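You operate a simulated robot arm through the tools that you are given. There is no shell and no other tool. Be economical: measure what you need, move in short steps, check, and stop when the job is done.

The job below is to be done with a simulated two-armed robot. You get a single attempt, and the scene is never put back.

Task
The grey gas cylinder is low: change the hose over to the other one.
Fine: shut the grey valve and vent the hose to 0 bar before the coupling comes off; yellow cap into the parking cup; then open the other valve; flow dial untouched, no leak.

The check looks at the end state, three seconds after you hand in, the way a careful person would. Anything else that was tipped, shoved, dropped, spilled or broken makes it a failure. A push-on lid holds only when it is set on centred and level and pressed home; a screw cap is set on level and turned clockwise until tight.

Robot
Two 7-joint arms with fingered hands on one trunk that stands fixed in place. Base frame: the origin is at the foot of the trunk, x ahead of it, y to its left, z up. Lengths are in mm, angles in rad, forces in N, time in s.
The left shoulder is at [57, 158, 1270], the right one opposite. With the tool pointing down near the work surface each hand reaches from about 440 to 840 mm from the base axis, measured 20 degrees to its own side. Payload 4 kg a hand.
The tool frame of a hand sits at the grasp point between the pads (the TCP): z along the fingers, y along the line on which they close. The tips reach 30 mm beyond it. The gripper opens to 104 mm. The gripper's body begins 35 mm behind the TCP. The gripper is a hand of 4 fingers: y runs from the thumb to the fingers, the wrist lies at [-15, -104, -178] in the tool frame.
Orientation is told as [roll, pitch, yaw] about the base's x, y, z axes, in that order, counted from this pose: with the fingers straight down and the wrist toward the robot, the tool's x, y and z point along [0, 1, 0], [1, 0, 0] and [0, 0, -1] of the base frame.

Tools
- The arms move only by the tool jog_arm. It takes "left_rows", "right_rows" or both (then of equal length, played together; a hand with none holds still); each is a list of rows, each an object of numbers (a shift or turn left out is 0): "dx", "dy", "dz": the shift along the tool's x, y, z in mm; "ax", "ay", "az": the turn, a rotation vector about the tool's x, y, z in rad. In form: [{"dx": .., "dy": .., "dz": .., "ax": .., "ay": .., "az": ..}, ...]. A call has 1 to 8 rows; each row is the pose to reach, as a shift and turn from the pose commanded when the call began, along the tool's axes at that moment. A row lasts 0.2 s, in which the tool goes at most 50 mm and 0.15 rad; a call with a longer step from one row to the next is refused whole. A pose out of reach is approached as far as the arm can. The call stops where the force on the tool passes 40 N (or 10 N more than at its start, if that is more) or the arm is blocked; 0.2 s more then pass. In this call time passes only in rows, and 0.2 s behind the last. The reply holds the time, the measured pose of the TCP, the force on the tool along the base axes, the opening and the grip force, in the units named above and with some noise, with the torque about the TCP (base axes, N m) and any sound that the robot's microphone picked up, and new pictures: "pictures" is both (left out), scene, wrist or none (wrist: the cameras of the hands that moved).
- Cameras (640 x 400 px; columns grow to the right, rows downward): "scene" is now at [140.8, 0.6, 1448.4]; the picture's right is [0.01, -1.00, -0.00], its down [-0.50, -0.00, -0.87] and it looks along [0.87, 0.01, -0.50] (base axes); focal length 214 px, centre (320, 200). "left" rides on the left gripper at [-61, -92, -130] in its tool frame; the picture's right is [-0.81, -0.27, 0.52], its down [0.53, -0.71, 0.46] and it looks along [0.24, 0.64, 0.73] (tool axes); focal length 275 px, centre (320, 200). "right" rides on the right gripper at [61, -92, -130] in its tool frame; the picture's right is [-0.81, 0.28, -0.52], its down [-0.53, -0.71, 0.46] and it looks along [-0.24, 0.64, 0.72] (tool axes); focal length 275 px, centre (320, 200). There is no depth. A picture from a camera that has moved, and an enlarged one, comes with that camera's place and axes in the base frame and with its lens.
- raise_lower(by): slides the trunk up (or, below 0, down) by that many mm; the arms and the scene camera ride with it, the base frame stays. It gives what a move gives, with no picture.
- move_fingers(index, middle, ring, thumb_bend, thumb_turn, hand): sets how far each is bent, from 0 (flat) to 1 (curled in); at 0.3 the hand is open as for a grip, at 0.7 the pads meet at the TCP. One left out holds its place. A second passes; each finger stops where it meets its share of the squeeze, and holds until it gets a number again. It is the only way to open and close the hand. It gives what a move gives, with no picture; readings hold the bend of each and the force on the fingers (four entries, about 0 where the hand has none), thumb and palm. thumb_turn goes from beside the hand (0) to across from the fingers (1), as for a grip.
- turn_head(pan, tilt): turns the head with the scene camera to pan (to the left, within 1.396 rad either way) and tilt (down, from -0.506 to 1.204), counted from straight ahead of the robot. It gives what a move gives, and a new picture of the scene camera.
- zoom(camera, box): a new picture of the part [left, top, right, bottom] of that camera's present view, enlarged. No time passes.
- job_done(): hands the job in; it is judged then, once.

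Work in short steps. Places have to be worked out from the pictures, the camera data and where the tool is seen: move nearer, look again, correct. Check each grasp and each placing, and mend what went wrong. You have 120 turns and 200 pictures in all, those below and enlarged ones among them. Open the grippers and draw the arms clear of the work before you hand the job in, unless the task says otherwise; then end with one line.

The tools are called after "Emit:" as a command line: name --argument value ..., lists and objects as JSON in quotes. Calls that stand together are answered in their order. jog_arm: Moves the arms, as the interface text tells. Its arguments: {"type":"object","properties":{"left_rows":{"type":"array","items":{"type":"object","properties":{"dx":{"type":"number"},"dy":{"type":"number"},"dz":{"type":"number"},"ax":{"type":"number"},"ay":{"type":"number"},"az":{"type":"number"}}}},"right_rows":{"type":"array","items":{"type":"object","properties":{"dx":{"type":"number"},"dy":{"type":"number"},"dz":{"type":"number"},"ax":{"type":"number"},"ay":{"type":"number"},"az":{"type":"number"}}}},"pictures":{"type":"string","enum":["both","scene","wrist","none"]}},"required":[]} The other tools are called the same way: raise_lower (by) slides the trunk up or down; move_fingers (index, middle, ring, thumb_bend, thumb_turn, hand) moves the fingers one by one; turn_head (pan, tilt) turns the head that bears the scene camera; zoom (camera, box) takes an enlarged picture of a part of a camera's view; job_done () hands the job in.

At the start:

```text
time: 0.0
left_tcp_pos: [552.8, 110.2, 1381.0]
left_tool_rot: [0.001, 0.001, 0.001]
left_wrist_force: [0.1, 0.5, 0.0]
left_wrist_torque: [-0.02, -0.01, -0.01]
left_gripper_width: 103.5
left_gripper_force: 0.0
left_shape: jaw
left_bend: [0.3, 0.3, 0.3, 0.3, 0.98]
left_finger forces: [0.0, 0.0, 0.1, 0.1, 0.0, 0.0]
right_tcp_pos: [366.8, -265.1, 1414.2]
right_tool_rot: [0.0, 0.0, -0.001]
right_wrist_force: [-0.6, -0.8, 0.5]
right_wrist_torque: [0.04, 0.0, 0.01]
right_gripper_width: 103.5
right_gripper_force: 0.1
right_shape: jaw
right_bend: [0.3, 0.3, 0.3, 0.3, 0.98]
right_finger forces: [0.0, 0.1, 0.1, 0.1, 0.0, 0.1]
trunk travel left (down, up): [-475.0, 32.0]
head pan, tilt: [0.007, 0.511]
```

scene: 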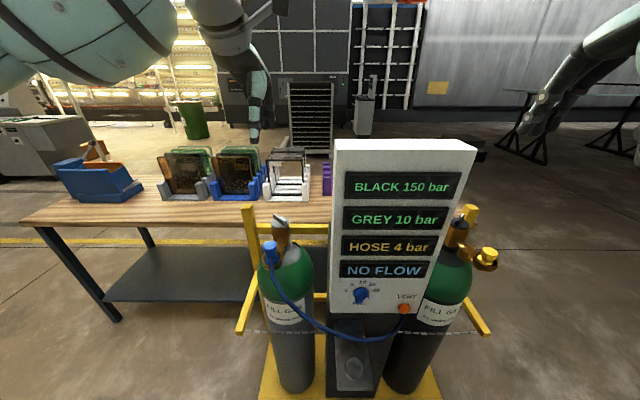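
right: 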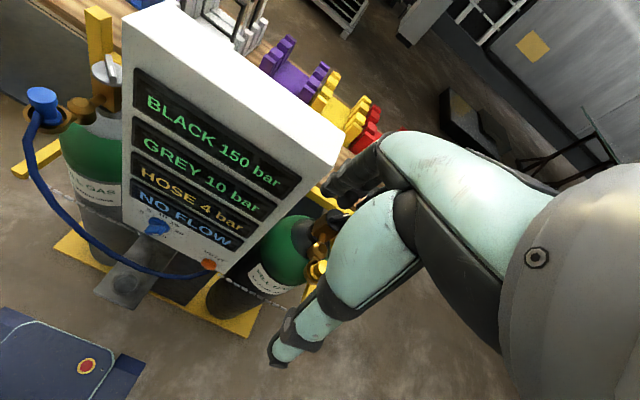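
left: 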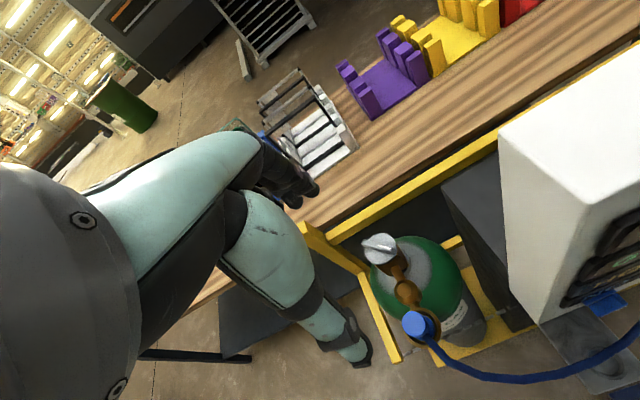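

I'll zoom into the scene to identify the valves, coupling, cap, vent and cup.

Emit:
zoom --camera "scene" --box '[230, 190, 370, 400]'

Emit:
zoom --camera "scene" --box '[330, 190, 510, 400]'

Emit:
turn_head --pan 0 --tilt 0.9

```text
1.90 times, centred on (300, 295) of scene
camera zoom: at [140.8, 0.6, 1448.4], right [0.01, -1.0, 0.0], down [-0.5, 0.0, -0.87], along [0.87, 0.01, -0.5], focal length 408 px, centre (358, 19)
```

zoom: 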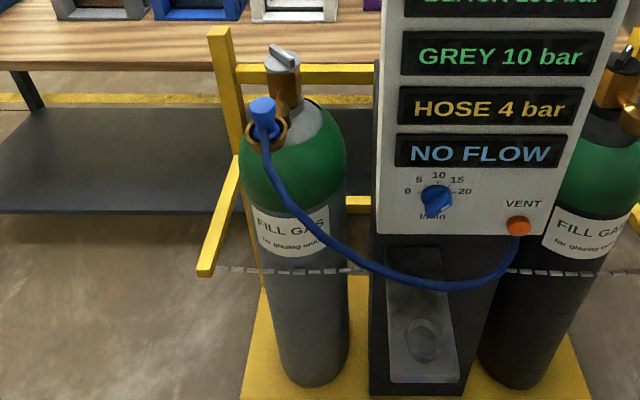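

```text
1.90 times, centred on (420, 295) of scene
camera zoom: at [140.8, 0.6, 1448.4], right [0.01, -1.0, 0.0], down [-0.5, 0.0, -0.87], along [0.87, 0.01, -0.5], focal length 408 px, centre (130, 19)
```

zoom: 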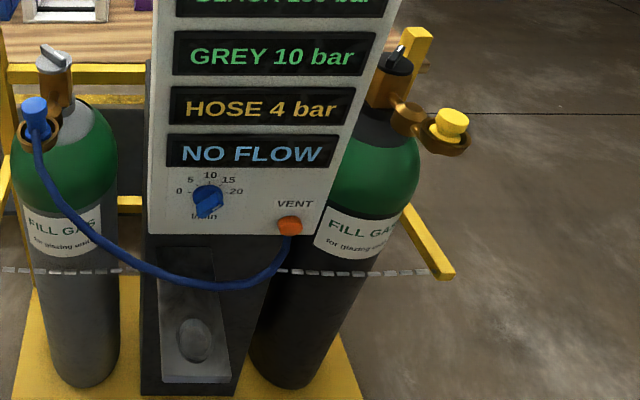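

```text
time: 0.9
left_tcp_pos: [533.3, 110.8, 1387.5]
left_tool_rot: [0.0, -0.012, 0.002]
left_wrist_force: [-0.3, 0.0, -1.0]
left_wrist_torque: [-0.01, -0.01, 0.0]
left_gripper_width: 103.8
left_gripper_force: 0.0
left_shape: jaw
left_bend: [0.3, 0.3, 0.3, 0.3, 0.98]
left_finger forces: [0.1, 0.0, 0.1, 0.0, 0.0, 0.1]
right_tcp_pos: [349.6, -266.1, 1417.2]
right_tool_rot: [-0.002, -0.014, -0.003]
right_wrist_force: [0.2, 0.4, 0.1]
right_wrist_torque: [0.0, -0.01, 0.01]
right_gripper_width: 103.9
right_gripper_force: 0.1
right_shape: jaw
right_bend: [0.3, 0.3, 0.3, 0.3, 0.98]
right_finger forces: [0.0, 0.0, 0.0, 0.1, 0.1, 0.0]
trunk travel left (down, up): [-475.0, 32.0]
head pan, tilt: [0.0, 0.901]
camera scene: at [124.5, 0.0, 1416.0], right [0.0, -1.0, 0.0], down [-0.79, 0.0, -0.61], along [0.61, 0.0, -0.79], focal length 214 px, centre (320, 200)
```

scene: 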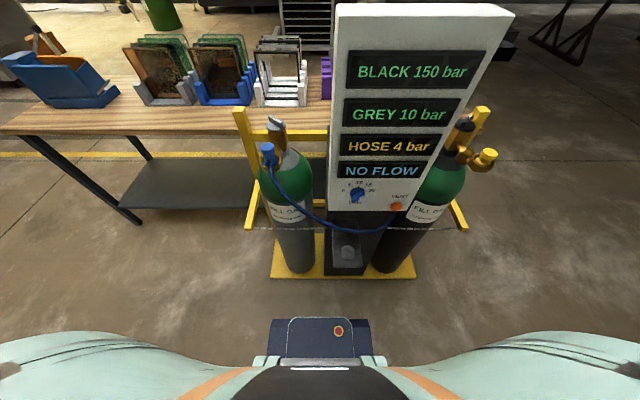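

The grey cylinder (left) has the blue coupling at about (548,125,1084) and its handle at about (681,125,1070). The yellow cap on the black cylinder is at about (526,-400,1084). I'll bring the right hand above the cap, staying clear of the panel, and look.

Emit:
jog_arm --right_rows '[{"dx": -35, "dy": 20}, {"dx": -70, "dy": 45}, {"dx": -105, "dy": 75, "dz": 15}, {"dx": -134, "dy": 110, "dz": 30}, {"dx": -134, "dy": 130, "dz": 65}, {"dx": -134, "dy": 150, "dz": 100}]' --pictures "wrist"

```text
time: 2.3
left_tcp_pos: [536.6, 110.2, 1386.6]
left_tool_rot: [0.0, -0.012, 0.001]
left_wrist_force: [-0.4, -0.1, 0.1]
left_wrist_torque: [0.01, -0.02, 0.04]
left_gripper_width: 103.9
left_gripper_force: 0.1
left_shape: jaw
left_bend: [0.3, 0.3, 0.3, 0.3, 0.98]
left_finger forces: [0.1, 0.0, 0.0, 0.1, 0.0, 0.1]
right_tcp_pos: [503.7, -399.5, 1317.5]
right_tool_rot: [-0.003, -0.01, 0.0]
right_wrist_force: [-0.5, 0.2, -0.5]
right_wrist_torque: [0.01, 0.01, 0.0]
right_gripper_width: 104.0
right_gripper_force: 0.1
right_shape: jaw
right_bend: [0.3, 0.3, 0.3, 0.3, 0.98]
right_finger forces: [0.0, 0.1, 0.0, 0.1, 0.0, 0.0]
trunk travel left (down, up): [-475.0, 32.0]
head pan, tilt: [0.0, 0.901]
camera right: at [409.3, -337.2, 1446.7], right [0.27, -0.81, 0.52], down [-0.71, -0.53, -0.46], along [0.65, -0.24, -0.72], focal length 275 px, centre (320, 200)
```

right: 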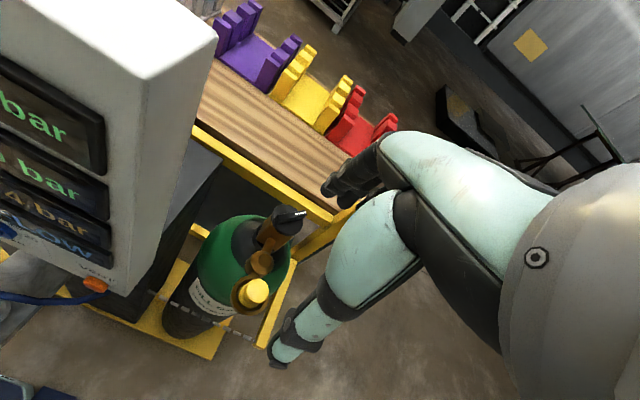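

The cap triangulates to about (546,-420,1065). I'll zoom in to see its form.

Emit:
zoom --camera "right" --box '[200, 190, 330, 330]'

Emit:
zoom --camera "left" --box '[320, 210, 520, 390]'

Emit:
zoom --camera "scene" --box '[320, 190, 420, 280]'

```text
2.86 times, centred on (265, 260) of right
camera zoom: at [409.3, -337.2, 1446.7], right [0.27, -0.81, 0.52], down [-0.71, -0.53, -0.46], along [0.65, -0.24, -0.72], focal length 786 px, centre (477, 29)
```

zoom: 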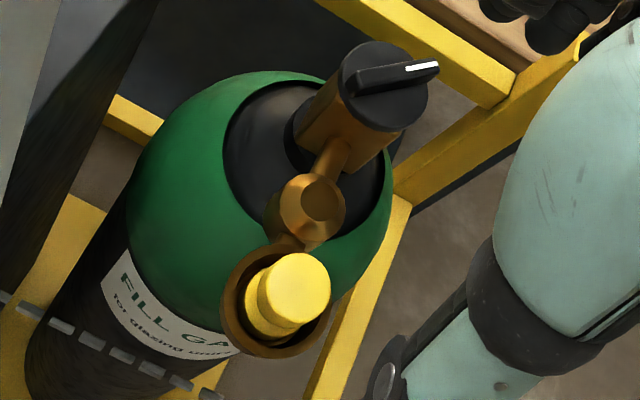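

```text
2.22 times, centred on (420, 300) of left
camera zoom: at [442.6, 48.8, 1516.9], right [-0.27, -0.81, -0.52], down [-0.71, 0.53, -0.46], along [0.65, 0.24, -0.72], focal length 612 px, centre (98, -22)
```

zoom: 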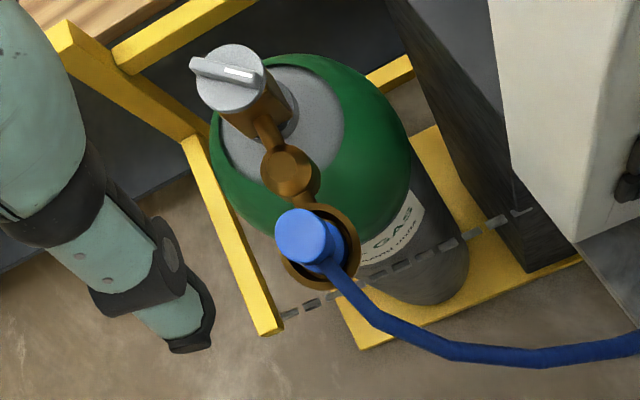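

```text
4.44 times, centred on (370, 235) of scene
camera zoom: at [125.9, 0.0, 1415.9], right [0.0, -1.0, 0.0], down [-0.79, 0.0, -0.61], along [0.61, 0.0, -0.79], focal length 953 px, centre (98, 44)
```

zoom: 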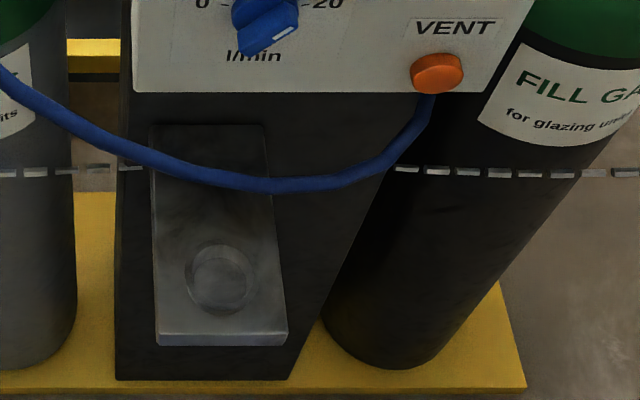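

The outlets sit in gold guard rings, and the valve knobs are round with a pointer bar. I'll bring the left hand above the grey knob to look closer.

Emit:
jog_arm --left_rows '[{"dx": 5, "dy": 48}, {"dx": 10, "dy": 96}, {"dx": 15, "dy": 140, "dz": 20}, {"dx": 15, "dy": 144, "dz": 65}, {"dx": 15, "dy": 144, "dz": 110}, {"dx": 15, "dy": 144, "dz": 150}]' --pictures "both"

```text
time: 3.7
left_tcp_pos: [682.1, 124.7, 1237.0]
left_tool_rot: [0.0, -0.014, 0.002]
left_wrist_force: [-0.3, -0.6, 0.4]
left_wrist_torque: [0.01, 0.02, -0.03]
left_gripper_width: 103.7
left_gripper_force: 0.1
left_shape: jaw
left_bend: [0.3, 0.3, 0.3, 0.3, 0.98]
left_finger forces: [0.0, 0.0, 0.1, 0.0, 0.0, 0.1]
right_tcp_pos: [503.0, -398.8, 1317.6]
right_tool_rot: [0.0, -0.011, -0.001]
right_wrist_force: [-0.3, 0.2, -0.8]
right_wrist_torque: [0.02, 0.01, 0.0]
right_gripper_width: 103.9
right_gripper_force: 0.0
right_shape: jaw
right_bend: [0.3, 0.3, 0.3, 0.3, 0.98]
right_finger forces: [0.0, 0.0, 0.1, 0.0, 0.0, 0.1]
trunk travel left (down, up): [-475.0, 32.0]
head pan, tilt: [0.0, 0.901]
camera scene: at [126.1, 0.0, 1415.8], right [0.0, -1.0, 0.0], down [-0.79, 0.0, -0.61], along [0.61, 0.0, -0.79], focal length 214 px, centre (320, 200)
camera left: at [587.9, 63.6, 1367.7], right [-0.27, -0.81, -0.52], down [-0.71, 0.53, -0.46], along [0.65, 0.25, -0.72], focal length 275 px, centre (320, 200)
```

scene: 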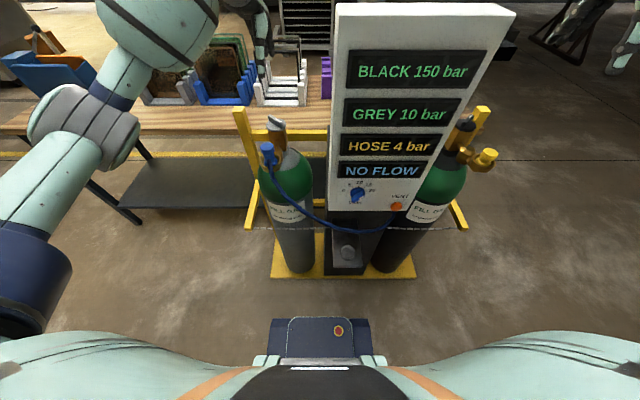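
left: 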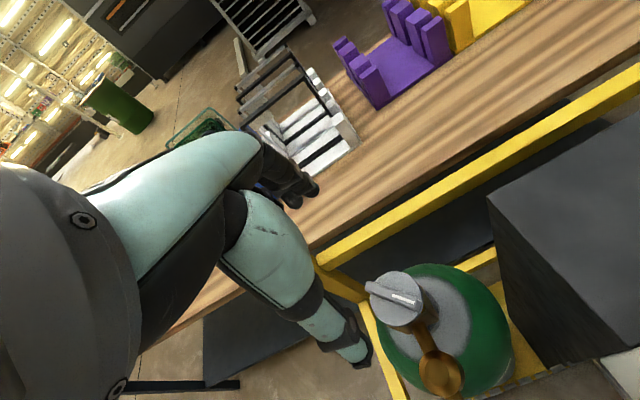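

Knob centre is about (683,125,1057). I'll zoom to see its size and the orientation of its bar.

Emit:
zoom --camera "left" --box '[340, 240, 480, 400]'

```text
2.50 times, centred on (410, 320) of left
camera zoom: at [587.9, 63.6, 1367.7], right [-0.27, -0.81, -0.52], down [-0.71, 0.53, -0.46], along [0.65, 0.25, -0.72], focal length 688 px, centre (95, -100)
```

zoom: 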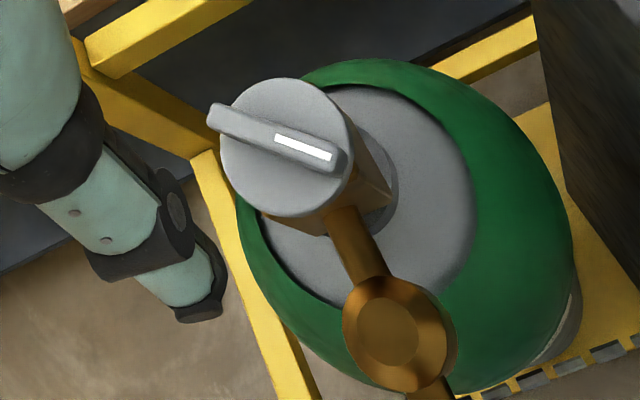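

Knob is about 62 mm across with the bar along about 37°. I'll turn the hand slightly CCW (so there's room for a clockwise turn) and descend over the knob.

Emit:
jog_arm --left_rows '[{"dz": 35, "az": -0.15, "dy": 1}, {"dz": 75, "az": -0.3, "dy": 1}, {"dz": 115, "az": -0.3, "dy": 1}, {"dz": 150, "az": -0.3, "dy": 1}, {"dz": 178, "az": -0.3, "dy": 1}]' --pictures "wrist"

```text
time: 4.9
left_tcp_pos: [685.8, 124.4, 1061.9]
left_tool_rot: [-0.004, -0.011, 0.3]
left_wrist_force: [0.4, -0.8, 0.4]
left_wrist_torque: [-0.01, -0.01, -0.01]
left_gripper_width: 104.2
left_gripper_force: 0.0
left_shape: jaw
left_bend: [0.3, 0.3, 0.3, 0.3, 0.98]
left_finger forces: [0.0, 0.0, 0.1, 0.0, 0.0, 0.0]
right_tcp_pos: [503.3, -399.8, 1317.0]
right_tool_rot: [-0.001, -0.012, 0.001]
right_wrist_force: [-0.6, -0.2, 1.3]
right_wrist_torque: [-0.01, -0.05, 0.01]
right_gripper_width: 104.0
right_gripper_force: 0.1
right_shape: jaw
right_bend: [0.3, 0.3, 0.3, 0.3, 0.98]
right_finger forces: [0.0, 0.1, 0.0, 0.1, 0.1, 0.0]
trunk travel left (down, up): [-475.0, 32.0]
head pan, tilt: [0.0, 0.901]
camera left: at [613.9, 38.6, 1191.2], right [-0.02, -0.86, -0.52], down [-0.83, 0.3, -0.46], along [0.55, 0.42, -0.72], focal length 275 px, centre (320, 200)
```

left: 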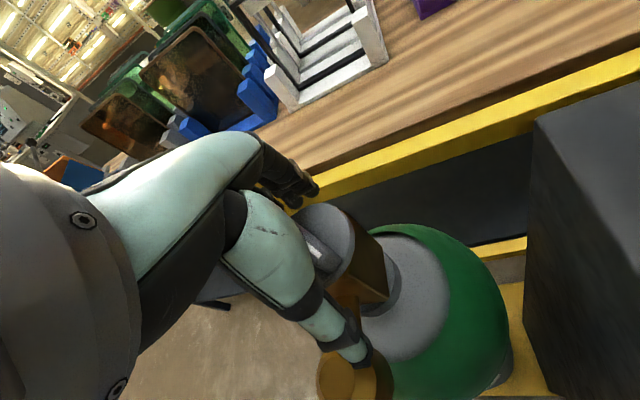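

The knob sits between thumb and fingers. Closing the grip.

Emit:
move_fingers --hand "left" --index 0.65 --middle 0.65 --ring 0.65 --thumb_bend 0.65

Emit:
jog_arm --left_rows '[{"az": 0.12}, {"az": 0.24}, {"az": 0.36}]' --pictures "wrist"

Emit:
zoom --camera "left" --box '[240, 150, 440, 400]'

```text
time: 5.9
left_tcp_pos: [686.4, 125.7, 1062.0]
left_tool_rot: [-0.004, -0.012, 0.301]
left_wrist_force: [14.9, 4.2, 4.7]
left_wrist_torque: [0.13, -0.36, -0.27]
left_gripper_width: 49.1
left_gripper_force: 17.4
left_shape: fingers
left_bend: [0.46, 0.49, 0.59, 0.56, 0.97]
left_finger forces: [9.8, 9.2, 5.4, 0.1, 10.4, 0.0]
right_tcp_pos: [505.1, -399.5, 1317.1]
right_tool_rot: [-0.001, -0.01, 0.0]
right_wrist_force: [-0.8, -0.7, 0.2]
right_wrist_torque: [-0.01, 0.04, 0.01]
right_gripper_width: 104.2
right_gripper_force: 0.1
right_shape: jaw
right_bend: [0.3, 0.3, 0.3, 0.3, 0.98]
right_finger forces: [0.0, 0.0, 0.1, 0.0, 0.0, 0.0]
trunk travel left (down, up): [-475.0, 32.0]
head pan, tilt: [0.0, 0.901]
```

```text
time: 6.7
left_tcp_pos: [686.3, 129.3, 1060.0]
left_tool_rot: [0.0, -0.01, -0.057]
left_wrist_force: [8.7, 12.6, 4.3]
left_wrist_torque: [0.23, -0.17, 0.7]
left_gripper_width: 47.6
left_gripper_force: 18.8
left_shape: fingers
left_bend: [0.45, 0.52, 0.63, 0.59, 0.93]
left_finger forces: [11.5, 4.9, 11.4, 0.0, 10.0, 0.1]
right_tcp_pos: [504.0, -396.6, 1318.5]
right_tool_rot: [-0.003, -0.011, 0.001]
right_wrist_force: [0.4, -0.2, -0.1]
right_wrist_torque: [0.02, -0.02, -0.03]
right_gripper_width: 104.0
right_gripper_force: 0.1
right_shape: jaw
right_bend: [0.3, 0.3, 0.3, 0.3, 0.98]
right_finger forces: [0.0, 0.0, 0.1, 0.1, 0.1, 0.0]
trunk travel left (down, up): [-475.0, 32.0]
head pan, tilt: [0.0, 0.901]
camera left: at [588.8, 72.7, 1189.7], right [-0.32, -0.79, -0.52], down [-0.68, 0.57, -0.46], along [0.67, 0.21, -0.72], focal length 275 px, centre (320, 200)
```

left: 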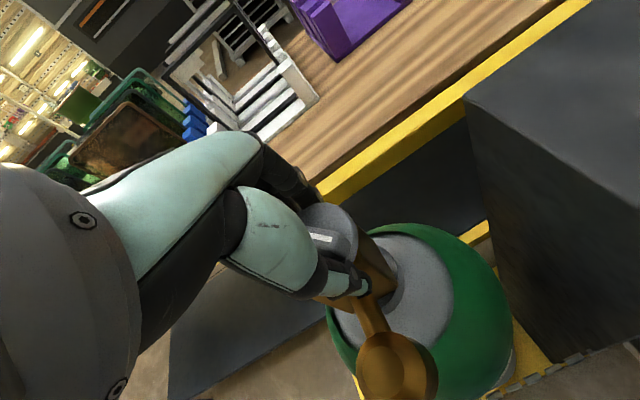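

```text
1.60 times, centred on (340, 275) of left
camera zoom: at [588.8, 72.7, 1189.7], right [-0.32, -0.79, -0.52], down [-0.68, 0.57, -0.46], along [0.67, 0.21, -0.72], focal length 440 px, centre (288, 80)
```

zoom: 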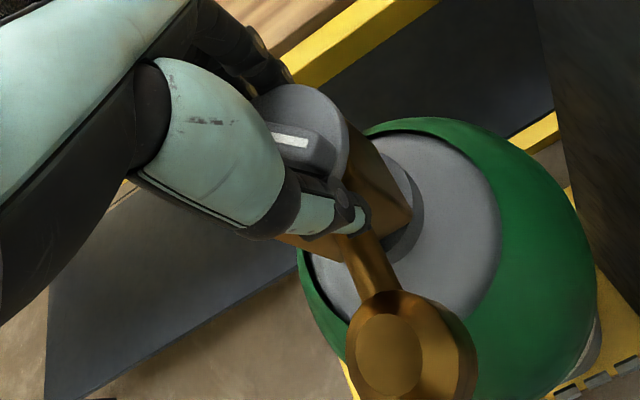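

The knob hasn't followed; the rim grip slipped. I'll open, rise, and turn the hand CCW so I can straddle the pointer bar with thumb and middle finger and drive it as a key.

Emit:
move_fingers --hand "left" --index 0.1 --middle 0.3 --ring 0.1 --thumb_bend 0.3 --thumb_turn 1.0

Emit:
jog_arm --left_rows '[{"dz": -40}, {"dz": -70, "az": -0.15}, {"dz": -70, "az": -0.3}, {"dz": -70, "az": -0.45}, {"dz": -70, "az": -0.6}, {"dz": -70, "az": -0.75}, {"dz": -70, "az": -0.9}, {"dz": -70, "az": -1.05}]' --pictures "both"

```text
time: 7.7
left_tcp_pos: [683.1, 128.8, 1061.9]
left_tool_rot: [0.001, -0.01, -0.057]
left_wrist_force: [-11.1, 17.7, -2.4]
left_wrist_torque: [0.39, 0.31, 0.76]
left_gripper_width: 130.8
left_gripper_force: 9.3
left_shape: fingers
left_bend: [0.1, 0.3, 0.59, 0.3, 0.98]
left_finger forces: [0.0, 0.1, 17.8, 0.0, 0.0, 0.0]
right_tcp_pos: [501.4, -396.1, 1320.6]
right_tool_rot: [-0.004, -0.013, 0.0]
right_wrist_force: [0.1, 0.8, 0.5]
right_wrist_torque: [0.02, -0.02, 0.0]
right_gripper_width: 103.8
right_gripper_force: 0.1
right_shape: jaw
right_bend: [0.3, 0.3, 0.3, 0.3, 0.98]
right_finger forces: [0.1, 0.0, 0.1, 0.1, 0.1, 0.0]
trunk travel left (down, up): [-475.0, 32.0]
head pan, tilt: [0.0, 0.901]
```

```text
time: 9.5
left_tcp_pos: [683.4, 123.8, 1131.0]
left_tool_rot: [-0.011, -0.007, 0.992]
left_wrist_force: [0.3, 0.0, -0.6]
left_wrist_torque: [-0.03, -0.02, -0.02]
left_gripper_width: 131.0
left_gripper_force: 0.0
left_shape: fingers
left_bend: [0.1, 0.3, 0.1, 0.3, 0.98]
left_finger forces: [0.0, 0.0, 0.0, 0.1, 0.0, 0.0]
right_tcp_pos: [501.7, -399.9, 1317.3]
right_tool_rot: [0.0, -0.012, 0.0]
right_wrist_force: [1.1, 0.6, 0.4]
right_wrist_torque: [0.02, -0.02, -0.03]
right_gripper_width: 104.1
right_gripper_force: 0.1
right_shape: jaw
right_bend: [0.3, 0.3, 0.3, 0.3, 0.98]
right_finger forces: [0.0, 0.1, 0.1, 0.0, 0.1, 0.1]
trunk travel left (down, up): [-475.0, 32.0]
head pan, tilt: [0.0, 0.901]
camera scene: at [125.4, -0.4, 1415.9], right [0.0, -1.0, 0.0], down [-0.79, 0.0, -0.61], along [0.61, 0.0, -0.79], focal length 214 px, centre (320, 200)
camera left: at [683.0, 13.7, 1262.1], right [0.53, -0.67, -0.51], down [-0.83, -0.31, -0.47], along [0.16, 0.67, -0.72], focal length 275 px, centre (320, 200)
```

scene: 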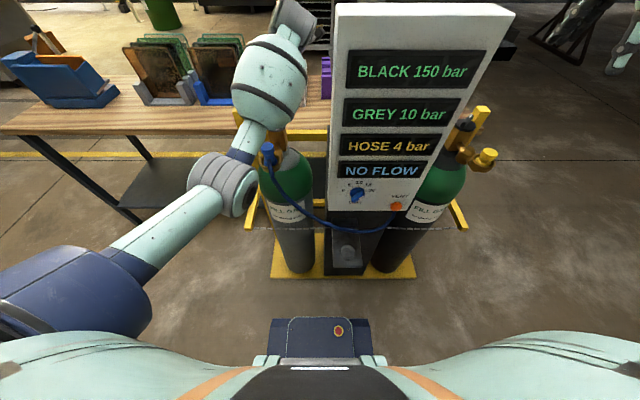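
left: 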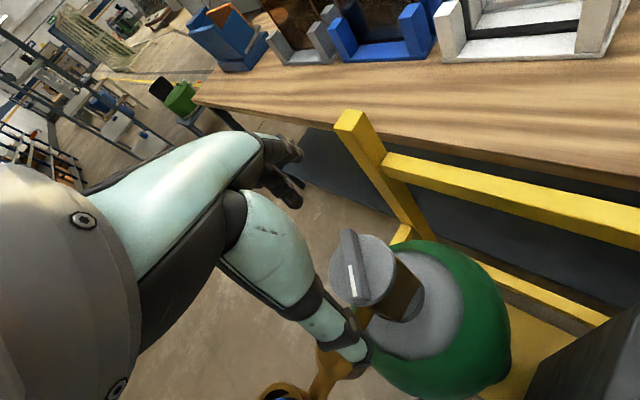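

The bar is still at about 220°. I'll set middle and thumb about 42 mm apart and turn further so they land on the trailing sides of the bar.

Emit:
move_fingers --hand "left" --middle 0.54 --thumb_bend 0.54 --index 0.0 --ring 0.0

Emit:
jog_arm --left_rows '[{"az": -0.14}, {"az": -0.28}, {"az": -0.42}]' --pictures "wrist"

Emit:
zoom --camera "left" --box '[220, 150, 460, 350]'

```text
time: 10.5
left_tcp_pos: [684.1, 125.9, 1131.5]
left_tool_rot: [-0.01, -0.005, 0.991]
left_wrist_force: [0.6, 1.1, 0.2]
left_wrist_torque: [-0.03, -0.01, 0.0]
left_gripper_width: 114.6
left_gripper_force: 0.0
left_shape: fingers
left_bend: [0.0, 0.54, 0.0, 0.54, 1.0]
left_finger forces: [0.0, 0.0, 0.1, 0.1, 0.0, 0.0]
right_tcp_pos: [501.7, -399.4, 1318.5]
right_tool_rot: [0.0, -0.011, 0.001]
right_wrist_force: [-0.4, -0.6, -0.3]
right_wrist_torque: [-0.02, -0.02, 0.0]
right_gripper_width: 103.7
right_gripper_force: 0.1
right_shape: jaw
right_bend: [0.3, 0.3, 0.3, 0.3, 0.98]
right_finger forces: [0.0, 0.0, 0.1, 0.0, 0.0, 0.0]
trunk travel left (down, up): [-475.0, 32.0]
head pan, tilt: [0.0, 0.901]
```

```text
time: 11.3
left_tcp_pos: [688.8, 122.4, 1131.5]
left_tool_rot: [-0.021, -0.001, 1.406]
left_wrist_force: [0.6, 0.5, -0.1]
left_wrist_torque: [0.04, 0.02, 0.0]
left_gripper_width: 114.3
left_gripper_force: 0.1
left_shape: fingers
left_bend: [0.0, 0.54, 0.0, 0.54, 1.0]
left_finger forces: [0.0, 0.1, 0.0, 0.1, 0.1, 0.0]
right_tcp_pos: [503.1, -399.7, 1318.0]
right_tool_rot: [0.0, -0.01, 0.001]
right_wrist_force: [-0.6, 0.0, -0.1]
right_wrist_torque: [-0.03, 0.0, 0.05]
right_gripper_width: 104.0
right_gripper_force: 0.1
right_shape: jaw
right_bend: [0.3, 0.3, 0.3, 0.3, 0.98]
right_finger forces: [0.0, 0.0, 0.0, 0.0, 0.0, 0.1]
trunk travel left (down, up): [-475.0, 32.0]
head pan, tilt: [0.0, 0.901]
camera left: at [730.4, 22.4, 1262.9], right [0.76, -0.41, -0.5], down [-0.63, -0.62, -0.47], along [-0.12, 0.67, -0.73], focal length 275 px, centre (320, 200)
```

left: 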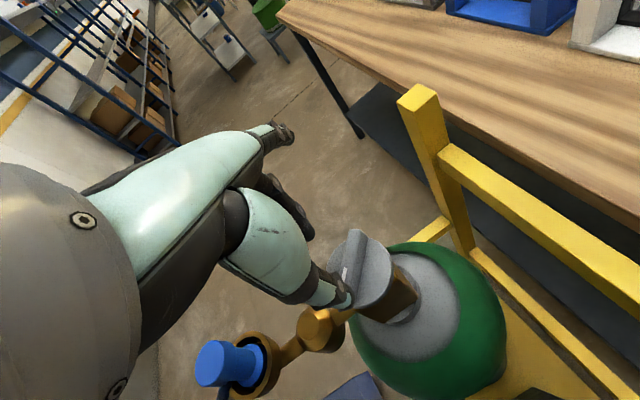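

```text
2.00 times, centred on (340, 250) of left
camera zoom: at [730.4, 22.4, 1262.9], right [0.76, -0.41, -0.5], down [-0.63, -0.62, -0.47], along [-0.12, 0.67, -0.73], focal length 551 px, centre (280, 100)
```

zoom: 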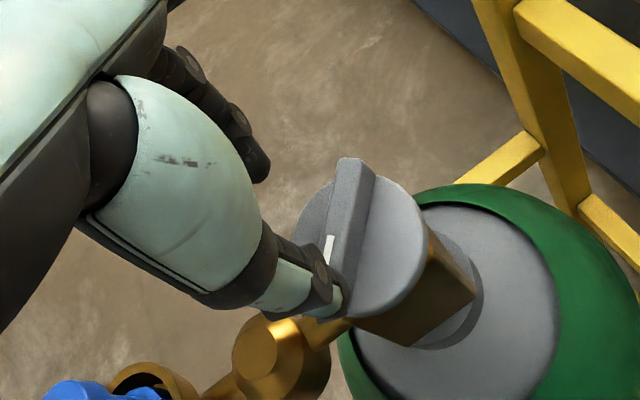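

Now lowering in small steps beside the bar, with a few mm of centring.

Emit:
jog_arm --left_rows '[{"dx": 4, "dz": 12}, {"dx": 4, "dz": 24}, {"dx": 4, "dz": 34}, {"dx": 4, "dz": 42}]' --pictures "wrist"

Emit:
zoom --camera "left" --box '[220, 150, 460, 350]'

```text
time: 12.3
left_tcp_pos: [682.6, 123.2, 1089.0]
left_tool_rot: [-0.01, 0.0, 1.412]
left_wrist_force: [0.0, -0.5, 0.1]
left_wrist_torque: [-0.03, 0.02, 0.01]
left_gripper_width: 114.3
left_gripper_force: 0.1
left_shape: fingers
left_bend: [0.0, 0.54, 0.0, 0.54, 1.0]
left_finger forces: [0.0, 0.1, 0.0, 0.1, 0.1, 0.0]
right_tcp_pos: [502.0, -399.6, 1317.9]
right_tool_rot: [0.0, -0.012, 0.0]
right_wrist_force: [-0.5, 0.6, -0.1]
right_wrist_torque: [0.03, 0.0, -0.03]
right_gripper_width: 103.9
right_gripper_force: 0.0
right_shape: jaw
right_bend: [0.3, 0.3, 0.3, 0.3, 0.98]
right_finger forces: [0.0, 0.1, 0.1, 0.0, 0.1, 0.1]
trunk travel left (down, up): [-475.0, 32.0]
head pan, tilt: [0.0, 0.901]
camera left: at [726.2, 23.9, 1220.1], right [0.76, -0.4, -0.51], down [-0.63, -0.62, -0.46], along [-0.13, 0.67, -0.73], focal length 275 px, centre (320, 200)
```

left: 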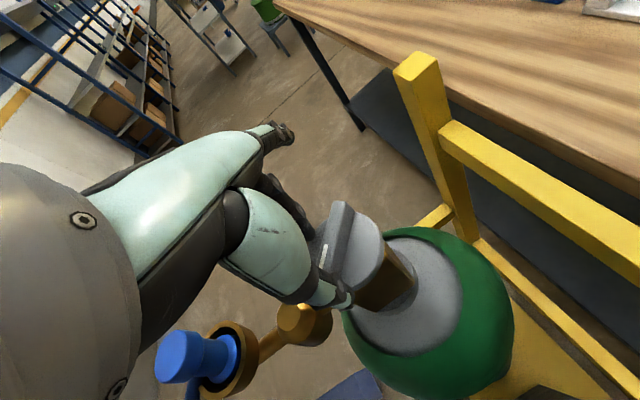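

```text
2.00 times, centred on (340, 250) of left
camera zoom: at [726.2, 23.9, 1220.1], right [0.76, -0.4, -0.51], down [-0.63, -0.62, -0.46], along [-0.13, 0.67, -0.73], focal length 551 px, centre (280, 100)
```

zoom: 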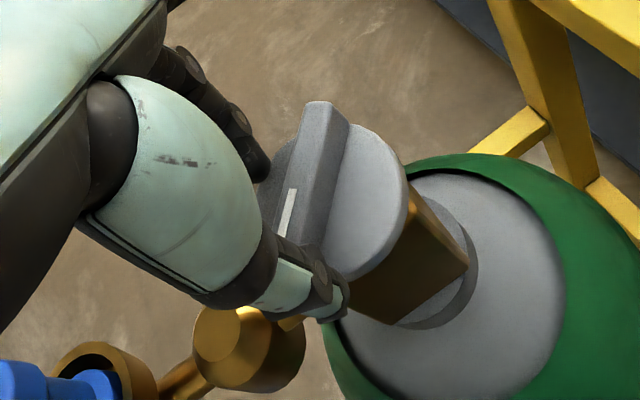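

The tips look to be beside the bar. I'll lower a bit further and rotate clockwise gently to feel for contact.

Emit:
jog_arm --left_rows '[{"dz": 5}, {"dz": 10}, {"dz": 10, "az": 0.12}, {"dz": 10, "az": 0.24}, {"dz": 10, "az": 0.36}]' --pictures "wrist"

Emit:
zoom --camera "left" --box '[220, 150, 460, 350]'

```text
time: 13.5
left_tcp_pos: [679.9, 124.7, 1079.5]
left_tool_rot: [-0.012, -0.003, 1.046]
left_wrist_force: [-1.4, 3.0, 12.6]
left_wrist_torque: [0.35, 0.05, 0.03]
left_gripper_width: 114.1
left_gripper_force: 6.2
left_shape: fingers
left_bend: [0.0, 0.53, 0.0, 0.54, 1.0]
left_finger forces: [0.1, 12.5, 0.2, 0.0, 0.1, 0.0]
right_tcp_pos: [501.2, -398.3, 1317.0]
right_tool_rot: [-0.003, -0.014, 0.0]
right_wrist_force: [0.4, -0.1, 1.3]
right_wrist_torque: [0.0, 0.0, 0.02]
right_gripper_width: 103.9
right_gripper_force: 0.0
right_shape: jaw
right_bend: [0.3, 0.3, 0.3, 0.3, 0.98]
right_finger forces: [0.1, 0.0, 0.1, 0.0, 0.1, 0.0]
trunk travel left (down, up): [-475.0, 32.0]
head pan, tilt: [0.0, 0.901]
camera left: at [685.1, 15.3, 1210.3], right [0.57, -0.64, -0.51], down [-0.81, -0.35, -0.46], along [0.12, 0.68, -0.72], focal length 275 px, centre (320, 200)
```

left: 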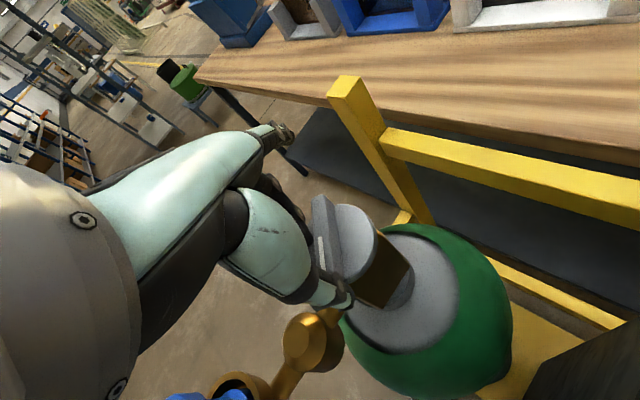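

```text
2.00 times, centred on (340, 250) of left
camera zoom: at [685.1, 15.3, 1210.3], right [0.57, -0.64, -0.51], down [-0.81, -0.35, -0.46], along [0.12, 0.68, -0.72], focal length 551 px, centre (280, 100)
```

zoom: 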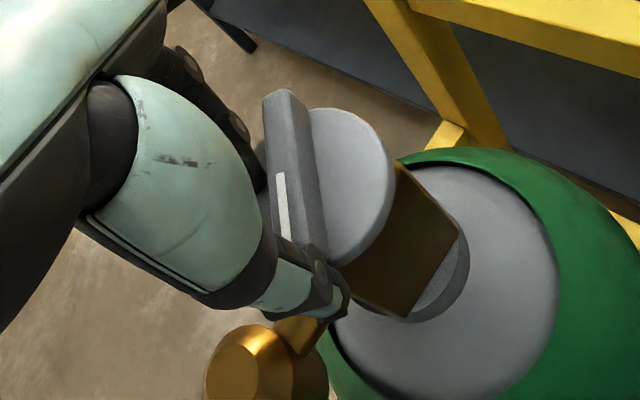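

The middle finger rests on something with about 12 N vertical. I'll ease up 4 mm and keep rotating to see whether the bar is caught.

Emit:
jog_arm --left_rows '[{"dz": -4}, {"dz": -4, "az": 0.12}, {"dz": -4, "az": 0.24}, {"dz": -4, "az": 0.36}]' --pictures "wrist"

Emit:
zoom --camera "left" --box '[220, 150, 460, 350]'

```text
time: 14.5
left_tcp_pos: [677.9, 125.1, 1083.8]
left_tool_rot: [-0.01, -0.008, 0.689]
left_wrist_force: [-1.9, -0.7, 7.1]
left_wrist_torque: [0.17, -0.03, 0.06]
left_gripper_width: 114.5
left_gripper_force: 4.7
left_shape: fingers
left_bend: [0.0, 0.57, 0.0, 0.54, 1.0]
left_finger forces: [0.0, 8.8, 0.0, 0.0, 0.1, 0.0]
right_tcp_pos: [501.3, -399.5, 1319.0]
right_tool_rot: [-0.001, -0.014, -0.001]
right_wrist_force: [0.3, -0.3, 0.5]
right_wrist_torque: [-0.01, -0.01, -0.02]
right_gripper_width: 103.7
right_gripper_force: 0.1
right_shape: jaw
right_bend: [0.3, 0.3, 0.3, 0.3, 0.98]
right_finger forces: [0.0, 0.0, 0.1, 0.0, 0.0, 0.1]
trunk travel left (down, up): [-475.0, 32.0]
head pan, tilt: [0.0, 0.901]
camera left: at [645.3, 20.1, 1214.5], right [0.31, -0.8, -0.51], down [-0.88, -0.04, -0.47], along [0.35, 0.6, -0.72], focal length 275 px, centre (320, 200)
```

left: 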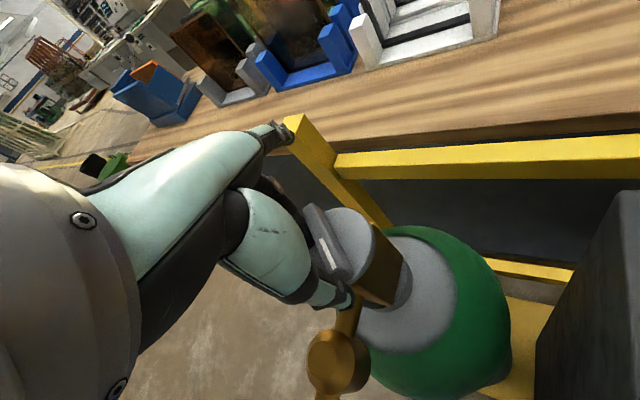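

```text
2.00 times, centred on (340, 250) of left
camera zoom: at [645.3, 20.1, 1214.5], right [0.31, -0.8, -0.51], down [-0.88, -0.04, -0.47], along [0.35, 0.6, -0.72], focal length 551 px, centre (280, 100)
```

zoom: 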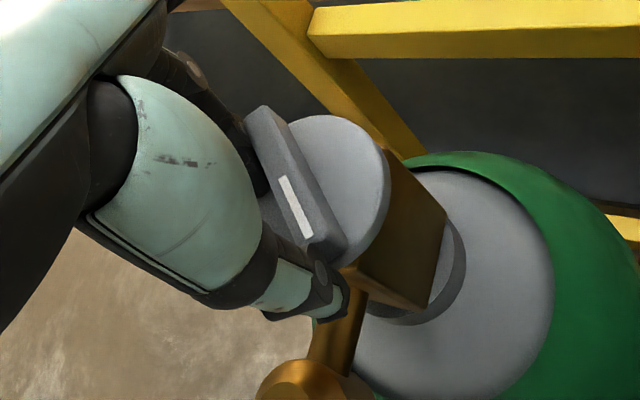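

Re-triangulating gives knob disc centre about (687,129,1050), so I was about 9 mm off and the finger landed on the bar top. I'll rise, recentre and turn back CCW.

Emit:
jog_arm --left_rows '[{"dz": -20}, {"dz": -40, "dx": -2.6, "dy": 9.5, "az": -0.1}, {"dz": -40, "dx": -2.6, "dy": 9.5, "az": -0.25}, {"dz": -40, "dx": -2.6, "dy": 9.5, "az": -0.4}, {"dz": -40, "dx": -2.6, "dy": 9.5, "az": -0.55}, {"dz": -40, "dx": -2.6, "dy": 9.5, "az": -0.7}, {"dz": -40, "dx": -2.6, "dy": 9.5, "az": -0.8}]' --pictures "none"

Emit:
move_fingers --hand "left" --middle 0.53 --thumb_bend 0.53

Emit:
zoom --camera "left" --box '[220, 150, 460, 350]'

```text
time: 16.1
left_tcp_pos: [694.3, 127.2, 1123.3]
left_tool_rot: [-0.01, 0.0, 1.494]
left_wrist_force: [0.4, -0.3, -0.1]
left_wrist_torque: [0.03, -0.04, -0.03]
left_gripper_width: 114.6
left_gripper_force: 0.0
left_shape: fingers
left_bend: [0.0, 0.54, 0.0, 0.54, 1.0]
left_finger forces: [0.0, 0.1, 0.0, 0.0, 0.1, 0.0]
right_tcp_pos: [503.7, -399.2, 1317.1]
right_tool_rot: [0.0, -0.012, 0.001]
right_wrist_force: [-0.4, -0.2, -0.9]
right_wrist_torque: [0.0, 0.0, 0.0]
right_gripper_width: 103.7
right_gripper_force: 0.1
right_shape: jaw
right_bend: [0.3, 0.3, 0.3, 0.3, 0.98]
right_finger forces: [0.0, 0.1, 0.0, 0.0, 0.1, 0.0]
trunk travel left (down, up): [-475.0, 32.0]
head pan, tilt: [0.0, 0.901]
```

```text
time: 16.4
left_tcp_pos: [681.2, 124.0, 1132.7]
left_tool_rot: [-0.023, 0.002, 1.494]
left_wrist_force: [0.5, -0.1, -0.5]
left_wrist_torque: [-0.03, 0.02, -0.02]
left_gripper_width: 115.0
left_gripper_force: 0.0
left_shape: fingers
left_bend: [0.0, 0.53, 0.0, 0.53, 1.0]
left_finger forces: [0.1, 0.0, 0.0, 0.1, 0.0, 0.0]
right_tcp_pos: [486.9, -399.4, 1325.1]
right_tool_rot: [0.001, -0.027, 0.002]
right_wrist_force: [0.4, 0.2, 0.5]
right_wrist_torque: [-0.01, -0.05, 0.01]
right_gripper_width: 103.6
right_gripper_force: 0.0
right_shape: jaw
right_bend: [0.3, 0.3, 0.3, 0.3, 0.98]
right_finger forces: [0.0, 0.0, 0.1, 0.0, 0.0, 0.1]
trunk travel left (down, up): [-475.0, 32.0]
head pan, tilt: [0.0, 0.901]
stopped (left hand): the arm was blocked; the commanded pose is now the measured one
```

```text
2.00 times, centred on (340, 250) of left
camera zoom: at [731.9, 28.7, 1264.1], right [0.8, -0.34, -0.5], down [-0.58, -0.67, -0.47], along [-0.18, 0.66, -0.73], focal length 551 px, centre (280, 100)
```

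zoom: 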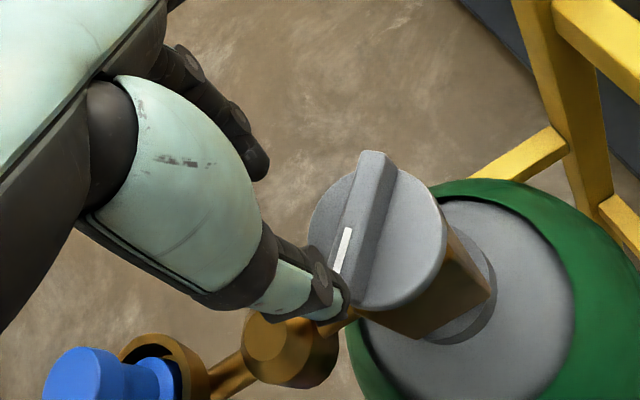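

The left arm reported being blocked, and both hands shifted about 15 mm. I'll look at the scene before doing anything else.

Emit:
turn_head --pan 0.1 --tilt 0.6

```text
time: 17.2
left_tcp_pos: [683.2, 125.0, 1131.7]
left_tool_rot: [-0.022, 0.005, 1.494]
left_wrist_force: [0.0, -0.4, -0.3]
left_wrist_torque: [0.03, 0.0, 0.01]
left_gripper_width: 114.9
left_gripper_force: 0.1
left_shape: fingers
left_bend: [0.0, 0.53, 0.0, 0.53, 1.0]
left_finger forces: [0.1, 0.0, 0.0, 0.1, 0.1, 0.0]
right_tcp_pos: [485.8, -398.8, 1324.6]
right_tool_rot: [-0.001, -0.027, 0.001]
right_wrist_force: [0.0, -0.2, 0.6]
right_wrist_torque: [0.04, 0.0, -0.01]
right_gripper_width: 104.1
right_gripper_force: 0.1
right_shape: jaw
right_bend: [0.3, 0.3, 0.3, 0.3, 0.98]
right_finger forces: [0.0, 0.0, 0.0, 0.0, 0.0, 0.1]
trunk travel left (down, up): [-475.0, 32.0]
head pan, tilt: [0.099, 0.6]
camera scene: at [137.3, 8.7, 1440.6], right [0.1, -1.0, 0.0], down [-0.57, -0.06, -0.82], along [0.81, 0.08, -0.58], focal length 214 px, centre (320, 200)
```

scene: 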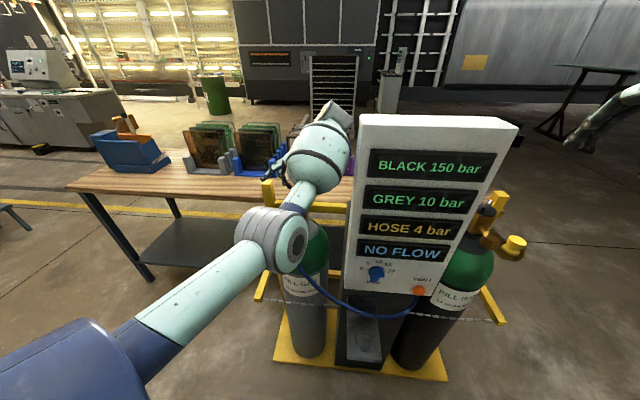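

The elbow hangs low near the coupling at this yaw, so I'm backing out. I'll return to about zero yaw, pinch thumb and middle into a stiff poker, and push the bar's far end around by translation instead.

Emit:
jog_arm --left_rows '[{"dz": -15, "az": 0.15}, {"dz": -30, "az": 0.3}, {"dz": -30, "az": 0.45}, {"dz": -30, "az": 0.6}, {"dz": -30, "az": 0.75}, {"dz": -30, "az": 0.9}, {"dz": -30, "az": 1.05}, {"dz": -30, "az": 1.2}]' --pictures "none"

Emit:
move_fingers --hand "left" --index 0.3 --ring 0.3 --middle 0.72 --thumb_bend 0.72

Emit:
jog_arm --left_rows '[{"az": 0.14}, {"az": 0.28}]' --pictures "both"

```text
time: 19.0
left_tcp_pos: [679.7, 127.1, 1161.9]
left_tool_rot: [-0.009, -0.021, 0.29]
left_wrist_force: [0.4, -0.1, 0.3]
left_wrist_torque: [-0.02, -0.01, 0.01]
left_gripper_width: 115.3
left_gripper_force: 0.0
left_shape: fingers
left_bend: [0.0, 0.53, 0.0, 0.53, 1.0]
left_finger forces: [0.0, 0.0, 0.0, 0.1, 0.0, 0.0]
right_tcp_pos: [486.7, -398.0, 1323.9]
right_tool_rot: [-0.001, -0.025, 0.0]
right_wrist_force: [0.3, 0.0, 0.5]
right_wrist_torque: [0.01, -0.05, -0.02]
right_gripper_width: 103.8
right_gripper_force: 0.0
right_shape: jaw
right_bend: [0.3, 0.3, 0.3, 0.3, 0.98]
right_finger forces: [0.0, 0.0, 0.0, 0.1, 0.1, 0.0]
trunk travel left (down, up): [-475.0, 32.0]
head pan, tilt: [0.099, 0.6]
```

```text
time: 20.0
left_tcp_pos: [678.7, 126.8, 1162.1]
left_tool_rot: [-0.01, -0.022, 0.292]
left_wrist_force: [-0.4, -0.5, -0.2]
left_wrist_torque: [0.0, 0.0, -0.01]
left_gripper_width: 48.6
left_gripper_force: 0.0
left_shape: fingers
left_bend: [0.3, 0.72, 0.3, 0.72, 1.0]
left_finger forces: [0.0, 0.1, 0.1, 0.0, 0.0, 0.0]
right_tcp_pos: [487.5, -399.6, 1324.8]
right_tool_rot: [-0.001, -0.027, -0.001]
right_wrist_force: [-0.2, -0.7, 0.5]
right_wrist_torque: [0.0, -0.01, 0.0]
right_gripper_width: 103.6
right_gripper_force: 0.0
right_shape: jaw
right_bend: [0.3, 0.3, 0.3, 0.3, 0.98]
right_finger forces: [0.0, 0.0, 0.0, 0.1, 0.0, 0.1]
trunk travel left (down, up): [-475.0, 32.0]
head pan, tilt: [0.099, 0.6]
```

```text
time: 20.6
left_tcp_pos: [678.8, 127.8, 1161.1]
left_tool_rot: [-0.004, -0.025, 0.014]
left_wrist_force: [-1.0, 0.1, -0.4]
left_wrist_torque: [-0.03, 0.01, 0.01]
left_gripper_width: 48.7
left_gripper_force: 0.0
left_shape: fingers
left_bend: [0.3, 0.72, 0.3, 0.72, 1.0]
left_finger forces: [0.0, 0.0, 0.0, 0.1, 0.1, 0.0]
right_tcp_pos: [488.3, -398.0, 1323.1]
right_tool_rot: [-0.001, -0.026, 0.001]
right_wrist_force: [-0.4, -0.7, -0.3]
right_wrist_torque: [0.0, 0.03, -0.02]
right_gripper_width: 103.8
right_gripper_force: 0.0
right_shape: jaw
right_bend: [0.3, 0.3, 0.3, 0.3, 0.98]
right_finger forces: [0.0, 0.0, 0.0, 0.0, 0.1, 0.0]
trunk travel left (down, up): [-475.0, 32.0]
head pan, tilt: [0.099, 0.6]
camera scene: at [138.4, 9.3, 1440.5], right [0.1, -1.0, 0.0], down [-0.57, -0.06, -0.82], along [0.81, 0.08, -0.58], focal length 214 px, centre (320, 200)
camera left: at [584.9, 65.5, 1290.1], right [-0.25, -0.82, -0.52], down [-0.71, 0.52, -0.47], along [0.66, 0.25, -0.71], focal length 275 px, centre (320, 200)
```

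scene: 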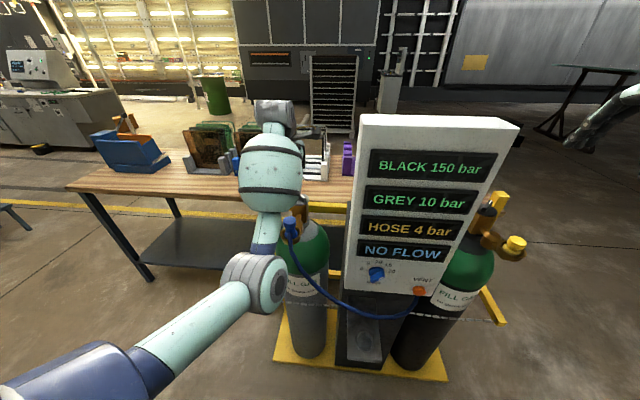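
left: 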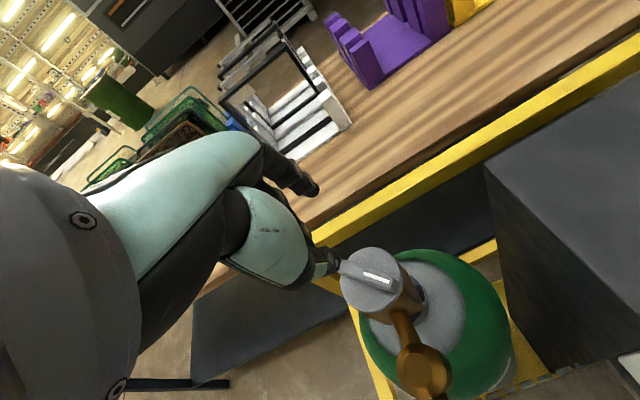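

The coupling looks undisturbed. I'll zoom in on the poker and the bar.

Emit:
zoom --camera "left" --box '[260, 200, 460, 350]'

Emit:
zoom --camera "scene" --box '[220, 180, 340, 320]'

```text
2.67 times, centred on (360, 275) of left
camera zoom: at [584.9, 65.5, 1290.1], right [-0.25, -0.82, -0.52], down [-0.71, 0.52, -0.47], along [0.66, 0.25, -0.71], focal length 734 px, centre (213, 0)
```

zoom: 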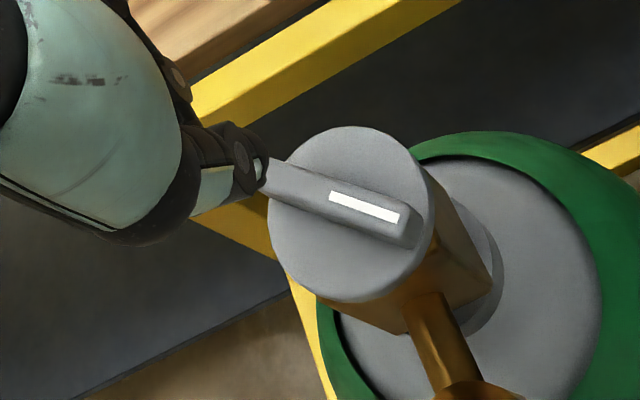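

```text
2.86 times, centred on (280, 250) of scene
camera zoom: at [138.4, 9.3, 1440.5], right [0.1, -1.0, 0.0], down [-0.57, -0.06, -0.82], along [0.81, 0.08, -0.58], focal length 613 px, centre (434, 57)
```

zoom: 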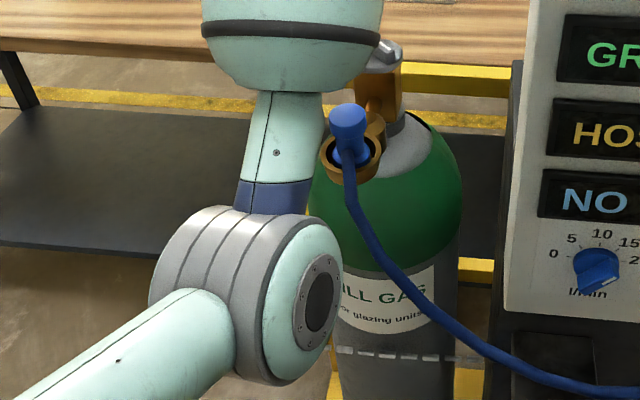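

Bar is at about 34°/214°, with its far end near (719,150). I'll move the poker to the left side of that end, at bar height.

Emit:
jog_arm --left_rows '[{"dx": 20, "dy": 12}, {"dx": 37, "dy": 22, "dz": 10}, {"dx": 37, "dy": 22, "dz": 40}, {"dx": 37, "dy": 22, "dz": 64}, {"dx": 37, "dy": 22, "dz": 76}]' --pictures "none"

Emit:
zoom --camera "left" --box '[260, 200, 460, 350]'

```text
time: 21.8
left_tcp_pos: [703.1, 164.6, 1086.7]
left_tool_rot: [-0.004, -0.021, 0.014]
left_wrist_force: [-0.3, 0.4, -0.4]
left_wrist_torque: [0.03, 0.0, 0.01]
left_gripper_width: 48.5
left_gripper_force: 0.0
left_shape: fingers
left_bend: [0.3, 0.72, 0.3, 0.72, 1.0]
left_finger forces: [0.0, 0.0, 0.0, 0.1, 0.0, 0.0]
right_tcp_pos: [487.4, -398.9, 1323.6]
right_tool_rot: [-0.001, -0.026, 0.001]
right_wrist_force: [-0.1, 0.7, -0.5]
right_wrist_torque: [0.0, 0.04, -0.02]
right_gripper_width: 103.8
right_gripper_force: 0.1
right_shape: jaw
right_bend: [0.3, 0.3, 0.3, 0.3, 0.98]
right_finger forces: [0.1, 0.1, 0.0, 0.0, 0.1, 0.0]
trunk travel left (down, up): [-475.0, 32.0]
head pan, tilt: [0.099, 0.6]
```

```text
2.67 times, centred on (360, 275) of left
camera zoom: at [609.3, 102.2, 1214.0], right [-0.25, -0.82, -0.52], down [-0.71, 0.52, -0.47], along [0.66, 0.25, -0.71], focal length 734 px, centre (213, 0)
```

zoom: 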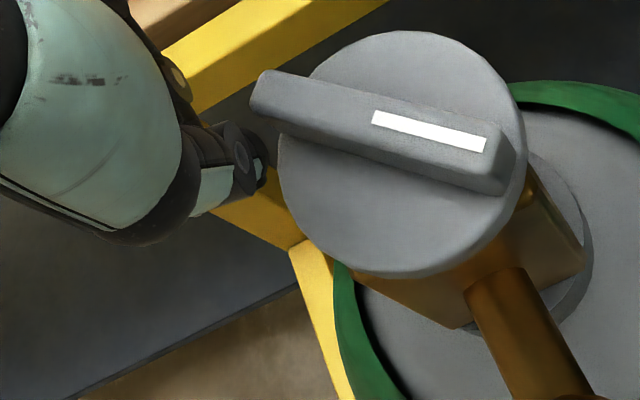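

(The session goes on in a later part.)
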